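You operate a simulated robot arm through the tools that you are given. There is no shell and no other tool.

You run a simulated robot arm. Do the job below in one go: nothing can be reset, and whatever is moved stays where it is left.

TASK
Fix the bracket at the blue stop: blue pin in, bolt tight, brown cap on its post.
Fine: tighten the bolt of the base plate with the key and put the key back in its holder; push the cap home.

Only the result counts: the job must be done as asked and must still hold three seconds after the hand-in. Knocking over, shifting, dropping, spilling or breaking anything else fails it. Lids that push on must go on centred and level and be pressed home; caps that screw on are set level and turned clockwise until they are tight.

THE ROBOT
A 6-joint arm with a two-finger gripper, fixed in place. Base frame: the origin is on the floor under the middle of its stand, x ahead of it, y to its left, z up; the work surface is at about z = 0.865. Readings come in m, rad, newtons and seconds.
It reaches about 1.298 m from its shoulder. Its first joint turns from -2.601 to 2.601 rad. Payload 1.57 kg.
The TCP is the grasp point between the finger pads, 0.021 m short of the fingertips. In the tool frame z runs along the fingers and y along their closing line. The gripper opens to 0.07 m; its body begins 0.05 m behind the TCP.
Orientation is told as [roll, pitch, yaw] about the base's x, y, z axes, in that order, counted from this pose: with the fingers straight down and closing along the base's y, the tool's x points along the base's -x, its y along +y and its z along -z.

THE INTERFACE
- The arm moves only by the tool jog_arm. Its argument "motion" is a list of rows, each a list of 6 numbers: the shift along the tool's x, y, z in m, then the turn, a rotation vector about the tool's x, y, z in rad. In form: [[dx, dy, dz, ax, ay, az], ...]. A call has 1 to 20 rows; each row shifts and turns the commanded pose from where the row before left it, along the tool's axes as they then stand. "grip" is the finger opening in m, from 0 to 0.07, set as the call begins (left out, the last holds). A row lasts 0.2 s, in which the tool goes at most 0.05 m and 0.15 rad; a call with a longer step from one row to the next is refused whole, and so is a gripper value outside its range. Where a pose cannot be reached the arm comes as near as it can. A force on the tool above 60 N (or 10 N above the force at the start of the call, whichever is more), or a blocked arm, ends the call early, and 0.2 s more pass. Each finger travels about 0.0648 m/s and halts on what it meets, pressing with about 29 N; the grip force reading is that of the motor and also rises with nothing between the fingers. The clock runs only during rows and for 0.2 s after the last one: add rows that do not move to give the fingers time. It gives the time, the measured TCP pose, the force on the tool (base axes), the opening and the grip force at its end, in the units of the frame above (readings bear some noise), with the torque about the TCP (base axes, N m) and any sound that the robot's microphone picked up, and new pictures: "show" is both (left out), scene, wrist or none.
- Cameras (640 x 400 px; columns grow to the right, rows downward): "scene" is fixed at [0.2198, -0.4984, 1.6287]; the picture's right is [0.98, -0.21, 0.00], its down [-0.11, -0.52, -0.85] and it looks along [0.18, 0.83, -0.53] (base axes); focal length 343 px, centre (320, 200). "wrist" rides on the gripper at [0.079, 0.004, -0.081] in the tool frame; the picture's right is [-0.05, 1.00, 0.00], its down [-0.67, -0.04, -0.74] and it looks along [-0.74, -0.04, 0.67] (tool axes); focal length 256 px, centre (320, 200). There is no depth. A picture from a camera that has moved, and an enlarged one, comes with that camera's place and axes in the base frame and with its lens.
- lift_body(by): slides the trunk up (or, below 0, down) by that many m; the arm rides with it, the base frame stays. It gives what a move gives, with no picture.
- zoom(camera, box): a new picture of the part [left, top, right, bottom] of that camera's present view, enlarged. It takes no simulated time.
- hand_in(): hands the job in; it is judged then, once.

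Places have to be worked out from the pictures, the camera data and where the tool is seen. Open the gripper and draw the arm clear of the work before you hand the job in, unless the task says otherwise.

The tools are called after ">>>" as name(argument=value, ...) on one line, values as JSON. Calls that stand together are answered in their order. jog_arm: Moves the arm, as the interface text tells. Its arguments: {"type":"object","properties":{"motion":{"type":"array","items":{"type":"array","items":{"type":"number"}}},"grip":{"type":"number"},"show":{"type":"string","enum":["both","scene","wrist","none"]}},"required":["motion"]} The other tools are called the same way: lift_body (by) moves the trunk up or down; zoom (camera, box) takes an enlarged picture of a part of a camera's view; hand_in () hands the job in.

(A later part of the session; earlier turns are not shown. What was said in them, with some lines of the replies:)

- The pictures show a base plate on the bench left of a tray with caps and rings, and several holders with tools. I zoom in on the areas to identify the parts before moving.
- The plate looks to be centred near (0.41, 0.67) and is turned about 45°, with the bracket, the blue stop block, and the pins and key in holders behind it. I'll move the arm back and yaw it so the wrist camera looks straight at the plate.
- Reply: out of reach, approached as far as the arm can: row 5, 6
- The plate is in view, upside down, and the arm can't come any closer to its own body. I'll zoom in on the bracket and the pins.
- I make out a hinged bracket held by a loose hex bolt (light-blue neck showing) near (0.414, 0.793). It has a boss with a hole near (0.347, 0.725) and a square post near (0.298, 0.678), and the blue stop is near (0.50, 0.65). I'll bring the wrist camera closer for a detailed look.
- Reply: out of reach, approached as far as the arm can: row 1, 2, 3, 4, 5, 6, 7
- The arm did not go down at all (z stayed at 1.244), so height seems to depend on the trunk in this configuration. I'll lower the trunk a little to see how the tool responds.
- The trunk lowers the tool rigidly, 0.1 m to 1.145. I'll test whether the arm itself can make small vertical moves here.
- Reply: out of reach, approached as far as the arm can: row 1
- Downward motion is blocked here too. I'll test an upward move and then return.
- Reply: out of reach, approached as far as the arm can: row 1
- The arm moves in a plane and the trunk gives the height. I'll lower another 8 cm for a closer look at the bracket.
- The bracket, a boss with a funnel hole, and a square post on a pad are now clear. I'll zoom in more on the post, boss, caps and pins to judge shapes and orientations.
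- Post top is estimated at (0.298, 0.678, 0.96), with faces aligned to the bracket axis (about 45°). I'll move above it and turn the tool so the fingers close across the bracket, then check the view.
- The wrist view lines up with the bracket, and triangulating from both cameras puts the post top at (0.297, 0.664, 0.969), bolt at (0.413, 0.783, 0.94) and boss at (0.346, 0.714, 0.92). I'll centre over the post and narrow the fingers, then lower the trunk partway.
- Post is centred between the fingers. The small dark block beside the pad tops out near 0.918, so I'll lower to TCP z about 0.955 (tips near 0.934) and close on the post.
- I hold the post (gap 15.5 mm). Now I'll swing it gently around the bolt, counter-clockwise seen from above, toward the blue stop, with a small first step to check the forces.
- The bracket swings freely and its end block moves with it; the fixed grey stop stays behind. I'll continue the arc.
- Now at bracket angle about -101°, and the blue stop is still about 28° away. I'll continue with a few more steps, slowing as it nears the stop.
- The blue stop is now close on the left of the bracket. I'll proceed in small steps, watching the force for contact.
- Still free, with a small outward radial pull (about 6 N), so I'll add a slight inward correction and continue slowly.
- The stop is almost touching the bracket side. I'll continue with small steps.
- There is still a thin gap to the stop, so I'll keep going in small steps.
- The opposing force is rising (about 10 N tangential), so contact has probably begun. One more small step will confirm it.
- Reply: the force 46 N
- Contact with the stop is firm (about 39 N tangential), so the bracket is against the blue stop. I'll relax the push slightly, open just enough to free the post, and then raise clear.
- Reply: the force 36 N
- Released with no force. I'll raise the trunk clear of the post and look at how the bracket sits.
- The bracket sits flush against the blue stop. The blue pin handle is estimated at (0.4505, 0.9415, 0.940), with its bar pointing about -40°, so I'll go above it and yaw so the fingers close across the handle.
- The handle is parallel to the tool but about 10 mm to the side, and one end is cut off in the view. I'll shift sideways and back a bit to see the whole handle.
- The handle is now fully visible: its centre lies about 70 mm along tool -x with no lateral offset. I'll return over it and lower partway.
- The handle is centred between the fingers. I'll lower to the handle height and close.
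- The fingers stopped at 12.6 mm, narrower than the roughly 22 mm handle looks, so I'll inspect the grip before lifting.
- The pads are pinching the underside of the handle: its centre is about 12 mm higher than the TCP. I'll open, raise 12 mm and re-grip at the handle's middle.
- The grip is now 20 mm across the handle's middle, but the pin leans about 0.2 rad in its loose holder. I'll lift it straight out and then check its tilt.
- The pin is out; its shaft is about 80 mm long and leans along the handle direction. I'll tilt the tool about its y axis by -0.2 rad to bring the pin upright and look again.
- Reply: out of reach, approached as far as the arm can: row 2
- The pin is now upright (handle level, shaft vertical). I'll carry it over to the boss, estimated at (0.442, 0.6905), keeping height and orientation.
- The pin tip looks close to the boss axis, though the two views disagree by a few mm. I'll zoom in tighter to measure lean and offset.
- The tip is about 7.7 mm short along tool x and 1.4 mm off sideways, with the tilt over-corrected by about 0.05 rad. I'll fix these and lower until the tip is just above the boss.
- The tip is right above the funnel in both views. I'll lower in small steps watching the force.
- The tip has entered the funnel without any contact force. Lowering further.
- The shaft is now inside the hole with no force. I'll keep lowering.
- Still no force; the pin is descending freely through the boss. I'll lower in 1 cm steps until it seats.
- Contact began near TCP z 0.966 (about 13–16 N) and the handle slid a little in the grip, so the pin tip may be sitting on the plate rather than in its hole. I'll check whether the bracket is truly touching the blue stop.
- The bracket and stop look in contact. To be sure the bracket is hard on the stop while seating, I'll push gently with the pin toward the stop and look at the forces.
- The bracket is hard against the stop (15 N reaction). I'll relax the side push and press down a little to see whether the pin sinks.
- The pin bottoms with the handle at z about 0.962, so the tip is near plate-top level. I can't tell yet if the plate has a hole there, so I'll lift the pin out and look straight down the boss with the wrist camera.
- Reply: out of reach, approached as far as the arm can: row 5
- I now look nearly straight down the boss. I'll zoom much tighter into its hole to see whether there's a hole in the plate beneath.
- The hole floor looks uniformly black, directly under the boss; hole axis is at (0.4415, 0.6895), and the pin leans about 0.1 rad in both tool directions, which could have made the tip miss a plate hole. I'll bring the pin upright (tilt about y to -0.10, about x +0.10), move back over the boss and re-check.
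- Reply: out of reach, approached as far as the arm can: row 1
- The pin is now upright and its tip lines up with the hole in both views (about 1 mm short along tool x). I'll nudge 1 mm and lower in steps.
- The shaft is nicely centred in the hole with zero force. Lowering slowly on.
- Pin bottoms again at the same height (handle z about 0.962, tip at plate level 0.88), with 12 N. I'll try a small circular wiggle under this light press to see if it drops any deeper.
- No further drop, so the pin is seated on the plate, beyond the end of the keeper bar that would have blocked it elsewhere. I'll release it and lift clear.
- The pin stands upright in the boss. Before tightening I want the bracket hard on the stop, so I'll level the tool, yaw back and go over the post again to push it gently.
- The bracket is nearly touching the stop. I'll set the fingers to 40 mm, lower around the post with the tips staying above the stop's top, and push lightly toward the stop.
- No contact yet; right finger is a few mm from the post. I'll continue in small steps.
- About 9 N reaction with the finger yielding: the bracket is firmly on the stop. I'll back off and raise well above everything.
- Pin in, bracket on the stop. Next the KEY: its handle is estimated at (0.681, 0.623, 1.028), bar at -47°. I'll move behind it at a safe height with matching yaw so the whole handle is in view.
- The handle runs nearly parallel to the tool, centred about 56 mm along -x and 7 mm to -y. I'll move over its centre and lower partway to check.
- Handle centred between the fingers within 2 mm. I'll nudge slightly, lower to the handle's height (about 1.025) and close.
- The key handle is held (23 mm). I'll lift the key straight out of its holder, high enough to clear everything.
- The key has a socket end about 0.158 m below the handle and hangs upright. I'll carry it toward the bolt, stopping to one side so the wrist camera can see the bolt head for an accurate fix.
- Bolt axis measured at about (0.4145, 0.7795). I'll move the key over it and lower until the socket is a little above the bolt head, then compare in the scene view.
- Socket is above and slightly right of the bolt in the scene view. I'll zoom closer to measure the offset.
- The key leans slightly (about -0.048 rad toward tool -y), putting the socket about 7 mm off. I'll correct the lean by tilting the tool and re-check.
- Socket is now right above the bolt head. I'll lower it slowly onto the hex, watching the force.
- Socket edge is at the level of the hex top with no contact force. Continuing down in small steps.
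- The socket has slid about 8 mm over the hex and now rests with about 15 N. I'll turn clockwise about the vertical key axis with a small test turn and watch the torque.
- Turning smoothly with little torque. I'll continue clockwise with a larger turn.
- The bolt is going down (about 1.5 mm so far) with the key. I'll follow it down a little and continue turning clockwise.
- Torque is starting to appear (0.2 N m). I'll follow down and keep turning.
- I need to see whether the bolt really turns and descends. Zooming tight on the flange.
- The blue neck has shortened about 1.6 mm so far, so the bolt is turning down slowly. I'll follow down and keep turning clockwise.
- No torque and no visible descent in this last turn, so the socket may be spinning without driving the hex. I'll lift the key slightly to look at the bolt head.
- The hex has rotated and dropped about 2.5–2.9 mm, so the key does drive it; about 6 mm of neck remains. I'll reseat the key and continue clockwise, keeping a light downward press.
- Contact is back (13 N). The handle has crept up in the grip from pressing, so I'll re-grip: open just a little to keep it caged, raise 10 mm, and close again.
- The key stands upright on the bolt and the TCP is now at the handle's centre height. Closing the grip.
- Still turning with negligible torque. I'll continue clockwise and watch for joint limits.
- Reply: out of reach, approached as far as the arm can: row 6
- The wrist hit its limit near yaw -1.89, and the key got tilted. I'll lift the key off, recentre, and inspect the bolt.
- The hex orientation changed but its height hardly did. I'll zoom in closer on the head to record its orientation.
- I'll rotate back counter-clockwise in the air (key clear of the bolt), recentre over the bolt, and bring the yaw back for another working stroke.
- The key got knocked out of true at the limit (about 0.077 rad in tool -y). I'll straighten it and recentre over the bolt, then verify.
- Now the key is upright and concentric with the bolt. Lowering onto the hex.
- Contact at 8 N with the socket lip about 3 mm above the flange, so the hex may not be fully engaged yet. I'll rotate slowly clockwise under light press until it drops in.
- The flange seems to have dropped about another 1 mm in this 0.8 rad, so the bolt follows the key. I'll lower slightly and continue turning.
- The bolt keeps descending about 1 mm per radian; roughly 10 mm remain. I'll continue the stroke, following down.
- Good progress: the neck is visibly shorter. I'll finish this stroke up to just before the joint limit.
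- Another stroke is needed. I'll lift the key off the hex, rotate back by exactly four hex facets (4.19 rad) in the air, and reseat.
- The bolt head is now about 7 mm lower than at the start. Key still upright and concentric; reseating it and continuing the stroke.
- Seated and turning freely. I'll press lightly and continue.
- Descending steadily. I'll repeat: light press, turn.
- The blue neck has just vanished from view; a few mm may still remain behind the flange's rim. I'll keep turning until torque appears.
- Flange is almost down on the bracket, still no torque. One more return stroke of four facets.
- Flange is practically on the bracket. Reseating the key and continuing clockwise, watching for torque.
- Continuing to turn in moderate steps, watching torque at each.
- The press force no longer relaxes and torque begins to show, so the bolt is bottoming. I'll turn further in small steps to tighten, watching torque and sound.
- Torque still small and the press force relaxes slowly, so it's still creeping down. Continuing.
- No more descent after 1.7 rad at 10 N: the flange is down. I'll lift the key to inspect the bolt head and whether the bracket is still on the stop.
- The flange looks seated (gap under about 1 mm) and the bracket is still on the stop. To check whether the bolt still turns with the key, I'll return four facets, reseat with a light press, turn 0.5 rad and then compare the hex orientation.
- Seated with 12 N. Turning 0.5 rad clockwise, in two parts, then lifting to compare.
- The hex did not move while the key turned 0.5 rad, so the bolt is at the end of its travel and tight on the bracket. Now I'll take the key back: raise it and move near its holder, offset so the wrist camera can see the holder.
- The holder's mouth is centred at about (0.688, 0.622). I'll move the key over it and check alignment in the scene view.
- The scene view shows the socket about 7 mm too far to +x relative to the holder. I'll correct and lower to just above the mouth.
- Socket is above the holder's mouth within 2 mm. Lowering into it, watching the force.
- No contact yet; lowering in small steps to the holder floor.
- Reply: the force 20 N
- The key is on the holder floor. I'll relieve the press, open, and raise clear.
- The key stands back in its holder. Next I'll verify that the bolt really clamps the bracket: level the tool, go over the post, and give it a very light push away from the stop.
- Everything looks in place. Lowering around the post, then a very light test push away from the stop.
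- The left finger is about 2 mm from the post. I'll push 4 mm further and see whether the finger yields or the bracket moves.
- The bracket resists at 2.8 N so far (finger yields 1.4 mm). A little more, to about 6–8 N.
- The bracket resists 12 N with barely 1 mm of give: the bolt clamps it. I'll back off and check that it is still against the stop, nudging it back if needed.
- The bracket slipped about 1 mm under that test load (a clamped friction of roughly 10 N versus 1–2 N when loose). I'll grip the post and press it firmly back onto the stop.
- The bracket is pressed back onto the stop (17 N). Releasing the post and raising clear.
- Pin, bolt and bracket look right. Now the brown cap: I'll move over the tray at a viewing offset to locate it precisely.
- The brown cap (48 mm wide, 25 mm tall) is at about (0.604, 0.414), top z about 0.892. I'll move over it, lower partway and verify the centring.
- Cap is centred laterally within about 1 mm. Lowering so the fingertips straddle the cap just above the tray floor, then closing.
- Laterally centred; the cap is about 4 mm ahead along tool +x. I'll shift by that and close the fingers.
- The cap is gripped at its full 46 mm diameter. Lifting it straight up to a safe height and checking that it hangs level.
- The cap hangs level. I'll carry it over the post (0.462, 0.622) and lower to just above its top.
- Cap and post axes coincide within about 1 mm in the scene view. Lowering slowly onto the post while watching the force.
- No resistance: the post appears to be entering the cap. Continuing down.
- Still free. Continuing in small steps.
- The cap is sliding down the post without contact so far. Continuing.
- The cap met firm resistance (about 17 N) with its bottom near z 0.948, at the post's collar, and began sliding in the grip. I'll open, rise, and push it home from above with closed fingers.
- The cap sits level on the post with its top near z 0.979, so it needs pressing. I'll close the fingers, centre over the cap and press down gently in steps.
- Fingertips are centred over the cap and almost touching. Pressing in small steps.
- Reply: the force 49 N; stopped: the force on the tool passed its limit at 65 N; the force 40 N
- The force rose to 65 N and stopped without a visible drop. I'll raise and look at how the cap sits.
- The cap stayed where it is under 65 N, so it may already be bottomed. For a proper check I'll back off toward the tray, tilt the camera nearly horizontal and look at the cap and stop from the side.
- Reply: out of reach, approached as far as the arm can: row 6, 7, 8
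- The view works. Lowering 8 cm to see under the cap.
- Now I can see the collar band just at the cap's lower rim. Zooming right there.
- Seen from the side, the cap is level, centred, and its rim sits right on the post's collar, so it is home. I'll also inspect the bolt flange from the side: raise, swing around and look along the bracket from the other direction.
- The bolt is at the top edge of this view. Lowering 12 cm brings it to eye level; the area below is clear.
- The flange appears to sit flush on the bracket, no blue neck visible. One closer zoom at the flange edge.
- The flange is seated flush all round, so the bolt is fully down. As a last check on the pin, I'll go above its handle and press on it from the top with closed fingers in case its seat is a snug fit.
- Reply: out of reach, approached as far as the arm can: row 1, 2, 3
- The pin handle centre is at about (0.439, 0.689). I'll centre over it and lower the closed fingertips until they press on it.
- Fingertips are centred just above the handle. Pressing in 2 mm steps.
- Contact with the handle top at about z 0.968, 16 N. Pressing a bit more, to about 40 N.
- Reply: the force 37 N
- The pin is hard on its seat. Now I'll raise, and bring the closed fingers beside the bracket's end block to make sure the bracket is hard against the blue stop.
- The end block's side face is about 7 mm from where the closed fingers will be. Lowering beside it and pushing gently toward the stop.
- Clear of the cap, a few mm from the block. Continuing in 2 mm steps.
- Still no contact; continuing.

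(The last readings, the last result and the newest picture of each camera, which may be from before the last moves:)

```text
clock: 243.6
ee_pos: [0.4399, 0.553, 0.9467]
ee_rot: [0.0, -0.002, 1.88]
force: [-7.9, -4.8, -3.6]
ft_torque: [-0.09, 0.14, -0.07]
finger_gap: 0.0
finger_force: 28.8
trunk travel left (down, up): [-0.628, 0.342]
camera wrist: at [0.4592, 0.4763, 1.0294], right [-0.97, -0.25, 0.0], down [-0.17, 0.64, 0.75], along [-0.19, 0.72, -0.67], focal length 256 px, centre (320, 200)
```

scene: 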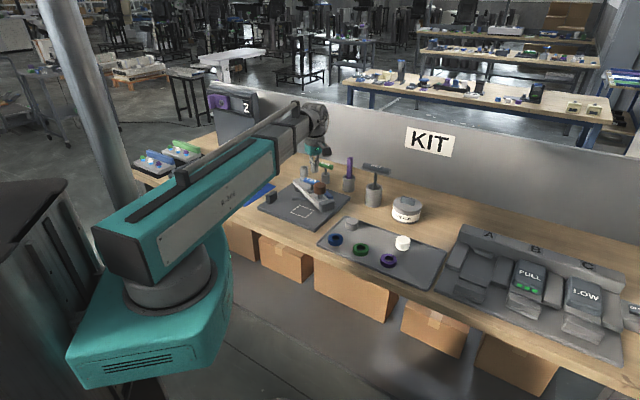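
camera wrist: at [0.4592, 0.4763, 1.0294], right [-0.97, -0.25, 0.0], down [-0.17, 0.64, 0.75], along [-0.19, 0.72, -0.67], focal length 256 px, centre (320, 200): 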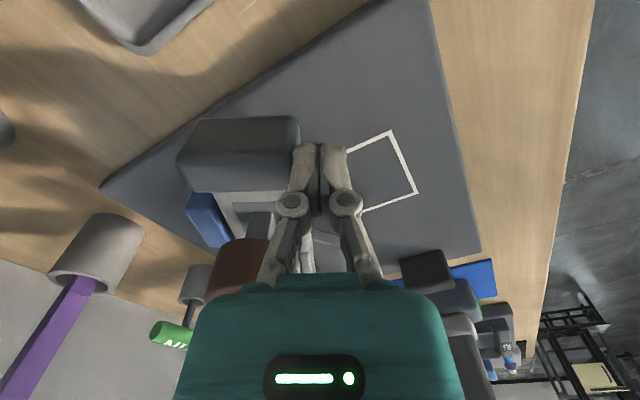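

Contact with the block at about 9 N. Pushing slightly more.

>>> jog_arm(motion=[[0, -0.0015, 0, 0, 0, 0], [0, 0, 0, 0, 0, 0]], show="none")

>>> zoom(camera="scene", box=[320, 175, 365, 215])

>>> jog_arm(motion=[[0, -0.001, 0, 0, 0, 0], [0, 0, 0, 0, 0, 0]], show="none")

>>> zoom(camera="scene", box=[320, 175, 365, 215])

```text
clock: 244.2
ee_pos: [0.4391, 0.5526, 0.9459]
ee_rot: [0.0, 0.001, 1.88]
force: [-15.3, -7.9, -9.9]
ft_torque: [-0.09, 0.33, -0.14]
finger_gap: 0.0001
finger_force: 28.4
trunk travel left (down, up): [-0.628, 0.342]
```

```text
10.00 times, centred on (342, 195) of scene
camera zoom: at [0.2198, -0.4984, 1.6287], right [0.98, -0.21, 0.0], down [-0.11, -0.52, -0.85], along [0.18, 0.83, -0.53], focal length 3428 px, centre (95, 250)
```

zoom: 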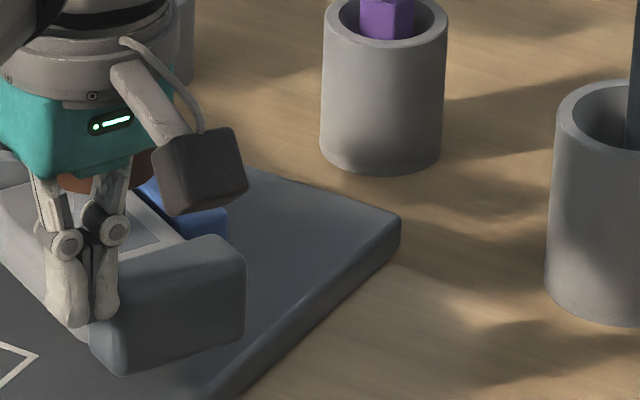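

```text
clock: 244.8
ee_pos: [0.4398, 0.5522, 0.9461]
ee_rot: [0.004, -0.001, 1.88]
force: [-22.7, -12.2, -14.8]
ft_torque: [-0.18, 0.52, -0.2]
finger_gap: 0.0
finger_force: 28.3
trunk travel left (down, up): [-0.628, 0.342]
```

```text
10.00 times, centred on (342, 195) of scene
camera zoom: at [0.2198, -0.4984, 1.6287], right [0.98, -0.21, 0.0], down [-0.11, -0.52, -0.85], along [0.18, 0.83, -0.53], focal length 3428 px, centre (95, 250)
```

zoom: 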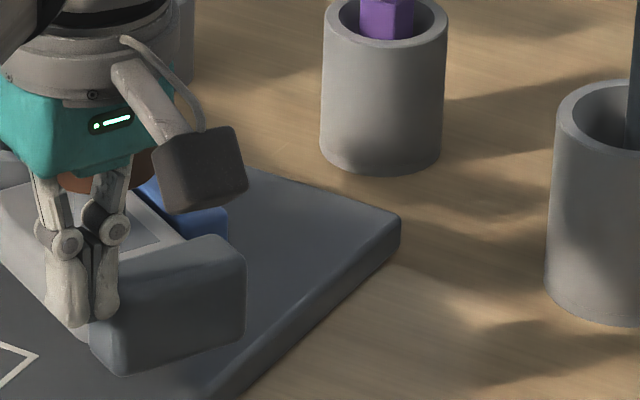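

At 26 N the bracket no longer moves, so it is hard on the stop. Backing off and raising clear.

>>> jog_arm(motion=[[0, 0.004, 0, 0, 0, 0], [0, 0.008, 0, 0, 0, 0], [0, 0.008, 0, 0, 0, 0], [0, 0, 0, 0, 0, 0]], show="none")

>>> lift_body(by=0.2)

>>> jog_arm(motion=[[0.03, 0.02, 0, 0, 0, 0], [0.03, 0.02, 0, 0, 0, 0], [0, 0, 0, 0, 0, 0]], grip=0.06)

>>> zoom(camera="scene", box=[285, 155, 365, 225])

>>> zoom(camera="scene", box=[320, 175, 365, 215])

>>> zoom(camera="scene", box=[220, 130, 480, 300])

```text
clock: 245.8
ee_pos: [0.4232, 0.5478, 0.946]
ee_rot: [-0.001, -0.003, 1.879]
force: [0.5, -0.3, -0.3]
ft_torque: [-0.03, -0.02, 0.0]
finger_gap: 0.0001
finger_force: 28.2
trunk travel left (down, up): [-0.628, 0.342]
```

```text
clock: 247.9
ee_pos: [0.4237, 0.5468, 1.1461]
ee_rot: [-0.001, -0.002, 1.879]
force: [0.7, 0.3, -0.1]
ft_torque: [-0.01, 0.02, -0.03]
finger_gap: 0.0
finger_force: 28.8
trunk travel left (down, up): [-0.828, 0.142]
```

```text
clock: 248.7
ee_pos: [0.4043, 0.4784, 1.1455]
ee_rot: [0.001, -0.002, 1.88]
force: [0.3, -0.2, -0.5]
ft_torque: [0.01, -0.02, 0.01]
finger_gap: 0.0599
finger_force: 0.0
trunk travel left (down, up): [-0.828, 0.142]
camera wrist: at [0.424, 0.4011, 1.2291], right [-0.97, -0.25, 0.0], down [-0.17, 0.64, 0.75], along [-0.19, 0.72, -0.67], focal length 256 px, centre (320, 200)
```

scene: 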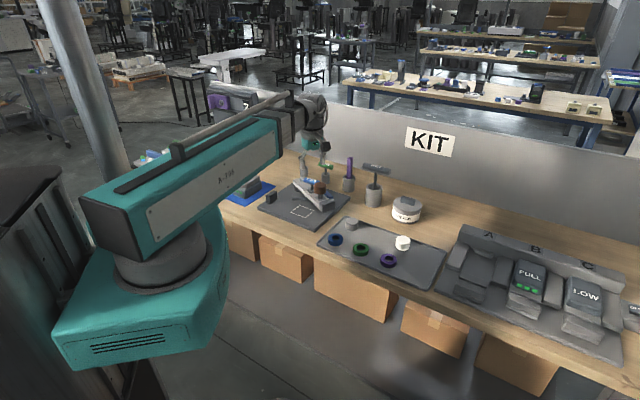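
wrist: 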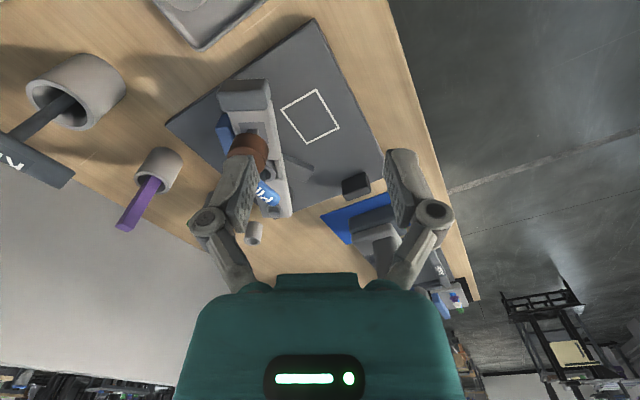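

```text
5.71 times, centred on (325, 190) of scene
camera zoom: at [0.2198, -0.4984, 1.6287], right [0.98, -0.21, 0.0], down [-0.11, -0.52, -0.85], along [0.18, 0.83, -0.53], focal length 1959 px, centre (291, 257)
```

zoom: 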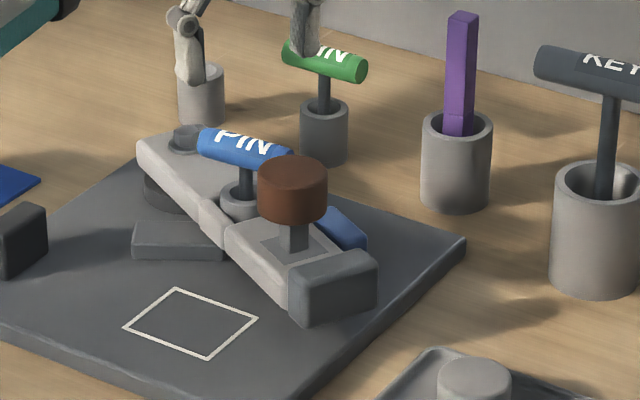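

```text
10.00 times, centred on (342, 195) of scene
camera zoom: at [0.2198, -0.4984, 1.6287], right [0.98, -0.21, 0.0], down [-0.11, -0.52, -0.85], along [0.18, 0.83, -0.53], focal length 3428 px, centre (95, 250)
```

zoom: 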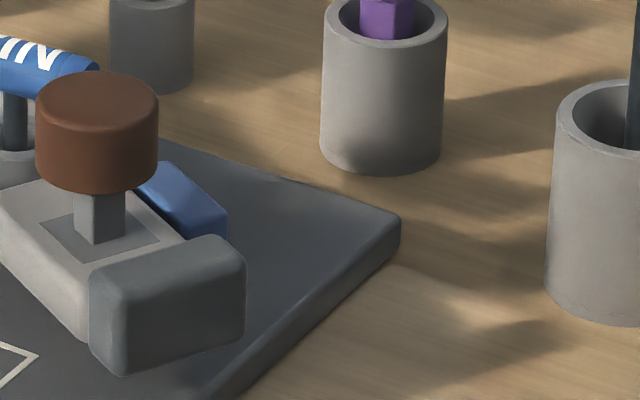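

```text
2.35 times, centred on (350, 215) of scene
camera zoom: at [0.2198, -0.4984, 1.6287], right [0.98, -0.21, 0.0], down [-0.11, -0.52, -0.85], along [0.18, 0.83, -0.53], focal length 807 px, centre (249, 165)
```

zoom: 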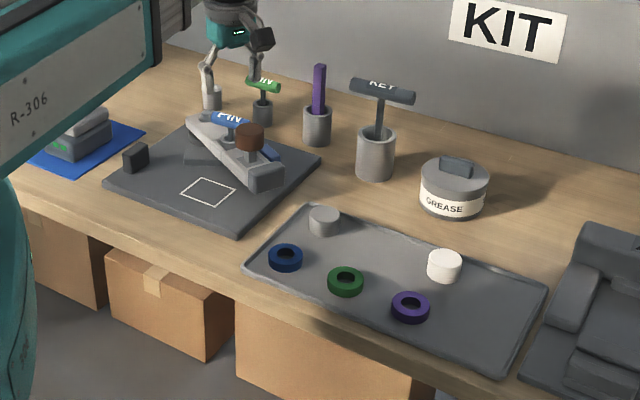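

Everything is in place: bracket on the blue stop, blue pin seated, bolt flange flush, cap home on its post, key back in its holder. I'll draw the arm well clear and take one last look.

>>> lift_body(by=0.1)

>>> jog_arm(motion=[[0.036, 0.002, 0, 0, 0, 0], [0.036, 0.002, 0, 0, 0, 0], [0.036, 0.002, 0, 0, 0, 0], [0.036, 0.002, 0, 0, 0, 0], [0, 0, 0, 0, 0, 0], [0, 0, 0, 0, 0, 0], [0, 0, 0, 0, 0, 0], [0, 0, 0, 0, 0, 0], [0, 0, 0, 0, 0, 0]], grip=0.07)

>>> zoom(camera="scene", box=[285, 150, 365, 220])

>>> zoom(camera="wrist", box=[200, 60, 420, 240])

```text
clock: 250.1
ee_pos: [0.404, 0.4775, 1.2462]
ee_rot: [0.0, -0.002, 1.88]
force: [-0.9, -0.1, -1.0]
ft_torque: [-0.02, 0.03, -0.01]
finger_gap: 0.0601
finger_force: 0.0
trunk travel left (down, up): [-0.928, 0.042]
```

```text
clock: 252.1
ee_pos: [0.4388, 0.3364, 1.2469]
ee_rot: [0.002, -0.001, 1.88]
force: [0.6, 0.3, -0.1]
ft_torque: [-0.04, -0.03, 0.0]
finger_gap: 0.07
finger_force: 0.0
trunk travel left (down, up): [-0.928, 0.042]
camera wrist: at [0.4598, 0.2609, 1.3292], right [-0.97, -0.25, 0.0], down [-0.17, 0.64, 0.75], along [-0.19, 0.72, -0.67], focal length 256 px, centre (320, 200)
```

scene: 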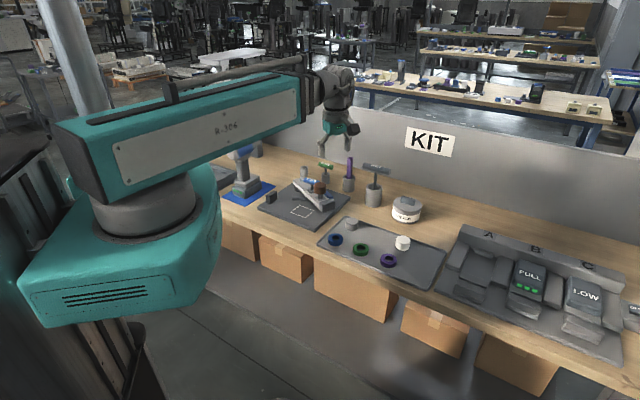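
wrist: 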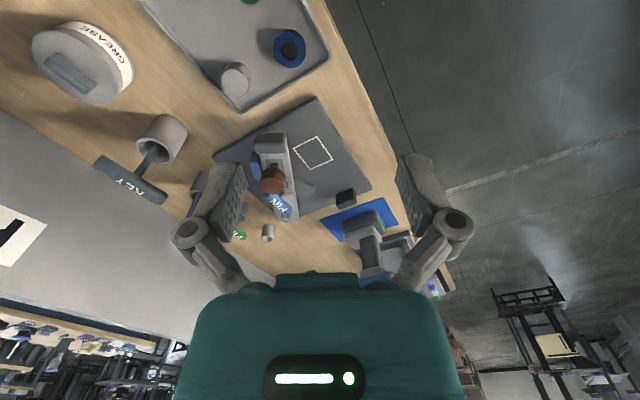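

```text
5.71 times, centred on (325, 185) of scene
camera zoom: at [0.2198, -0.4984, 1.6287], right [0.98, -0.21, 0.0], down [-0.11, -0.52, -0.85], along [0.18, 0.83, -0.53], focal length 1959 px, centre (291, 286)
```

zoom: 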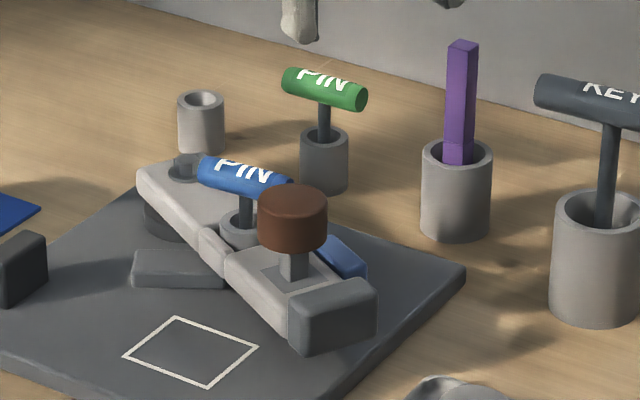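

```text
2.22 times, centred on (310, 150) of wrist
camera zoom: at [0.4598, 0.2609, 1.3292], right [-0.97, -0.25, 0.0], down [-0.17, 0.64, 0.75], along [-0.19, 0.72, -0.67], focal length 569 px, centre (342, 311)
```

zoom: 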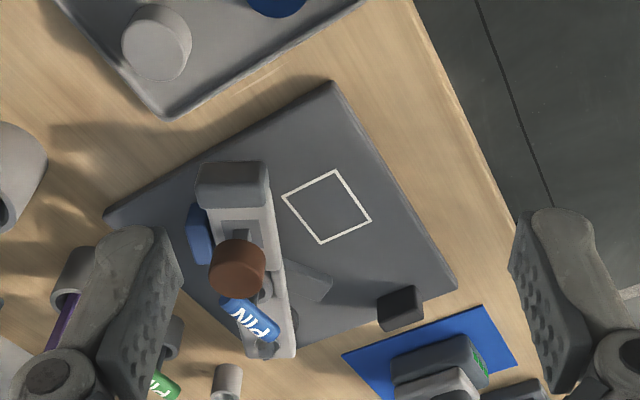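

All parts are settled: the blue pin is upright in the boss and the bolt is flush. The brown cap sits level on its post, the bracket is against the blue stop, and the key is standing in its holder. The arm is clear with the gripper open, so I'll hand the job in.

>>> hand_in()

```text
The job is handed in.
```

I handed the job in with every step done as asked, but I couldn't confirm how hard the bolt is tightened.

- **Bracket:** it is against the blue stop. After the bolt was down I pushed it once more toward the stop, and at about 26 N it did not move.
- **Blue pin:** it stands upright in the bracket's hole. Pressing on it with about 36 N moved it no further. It rests on the base plate; I saw no hole in the plate underneath it.
- **Bolt:** its flange sits flush on the bracket with no blue neck showing. At the end the key slipped on the head at only about 0.07 N·m instead of driving it harder. In a test push of 12 N away from the stop, the bracket shifted about 1 mm; I then pushed it back.
- **Brown cap:** it is level and centred on the square post on the bracket. Its rim rests on the post's collar, and 65 N moved it no further. I took this to be its post, as no other post was in view.
- **Key:** it is back in its holder.

I saw nothing else on the bench knocked over or moved. The gripper is open and the arm is clear of the work.
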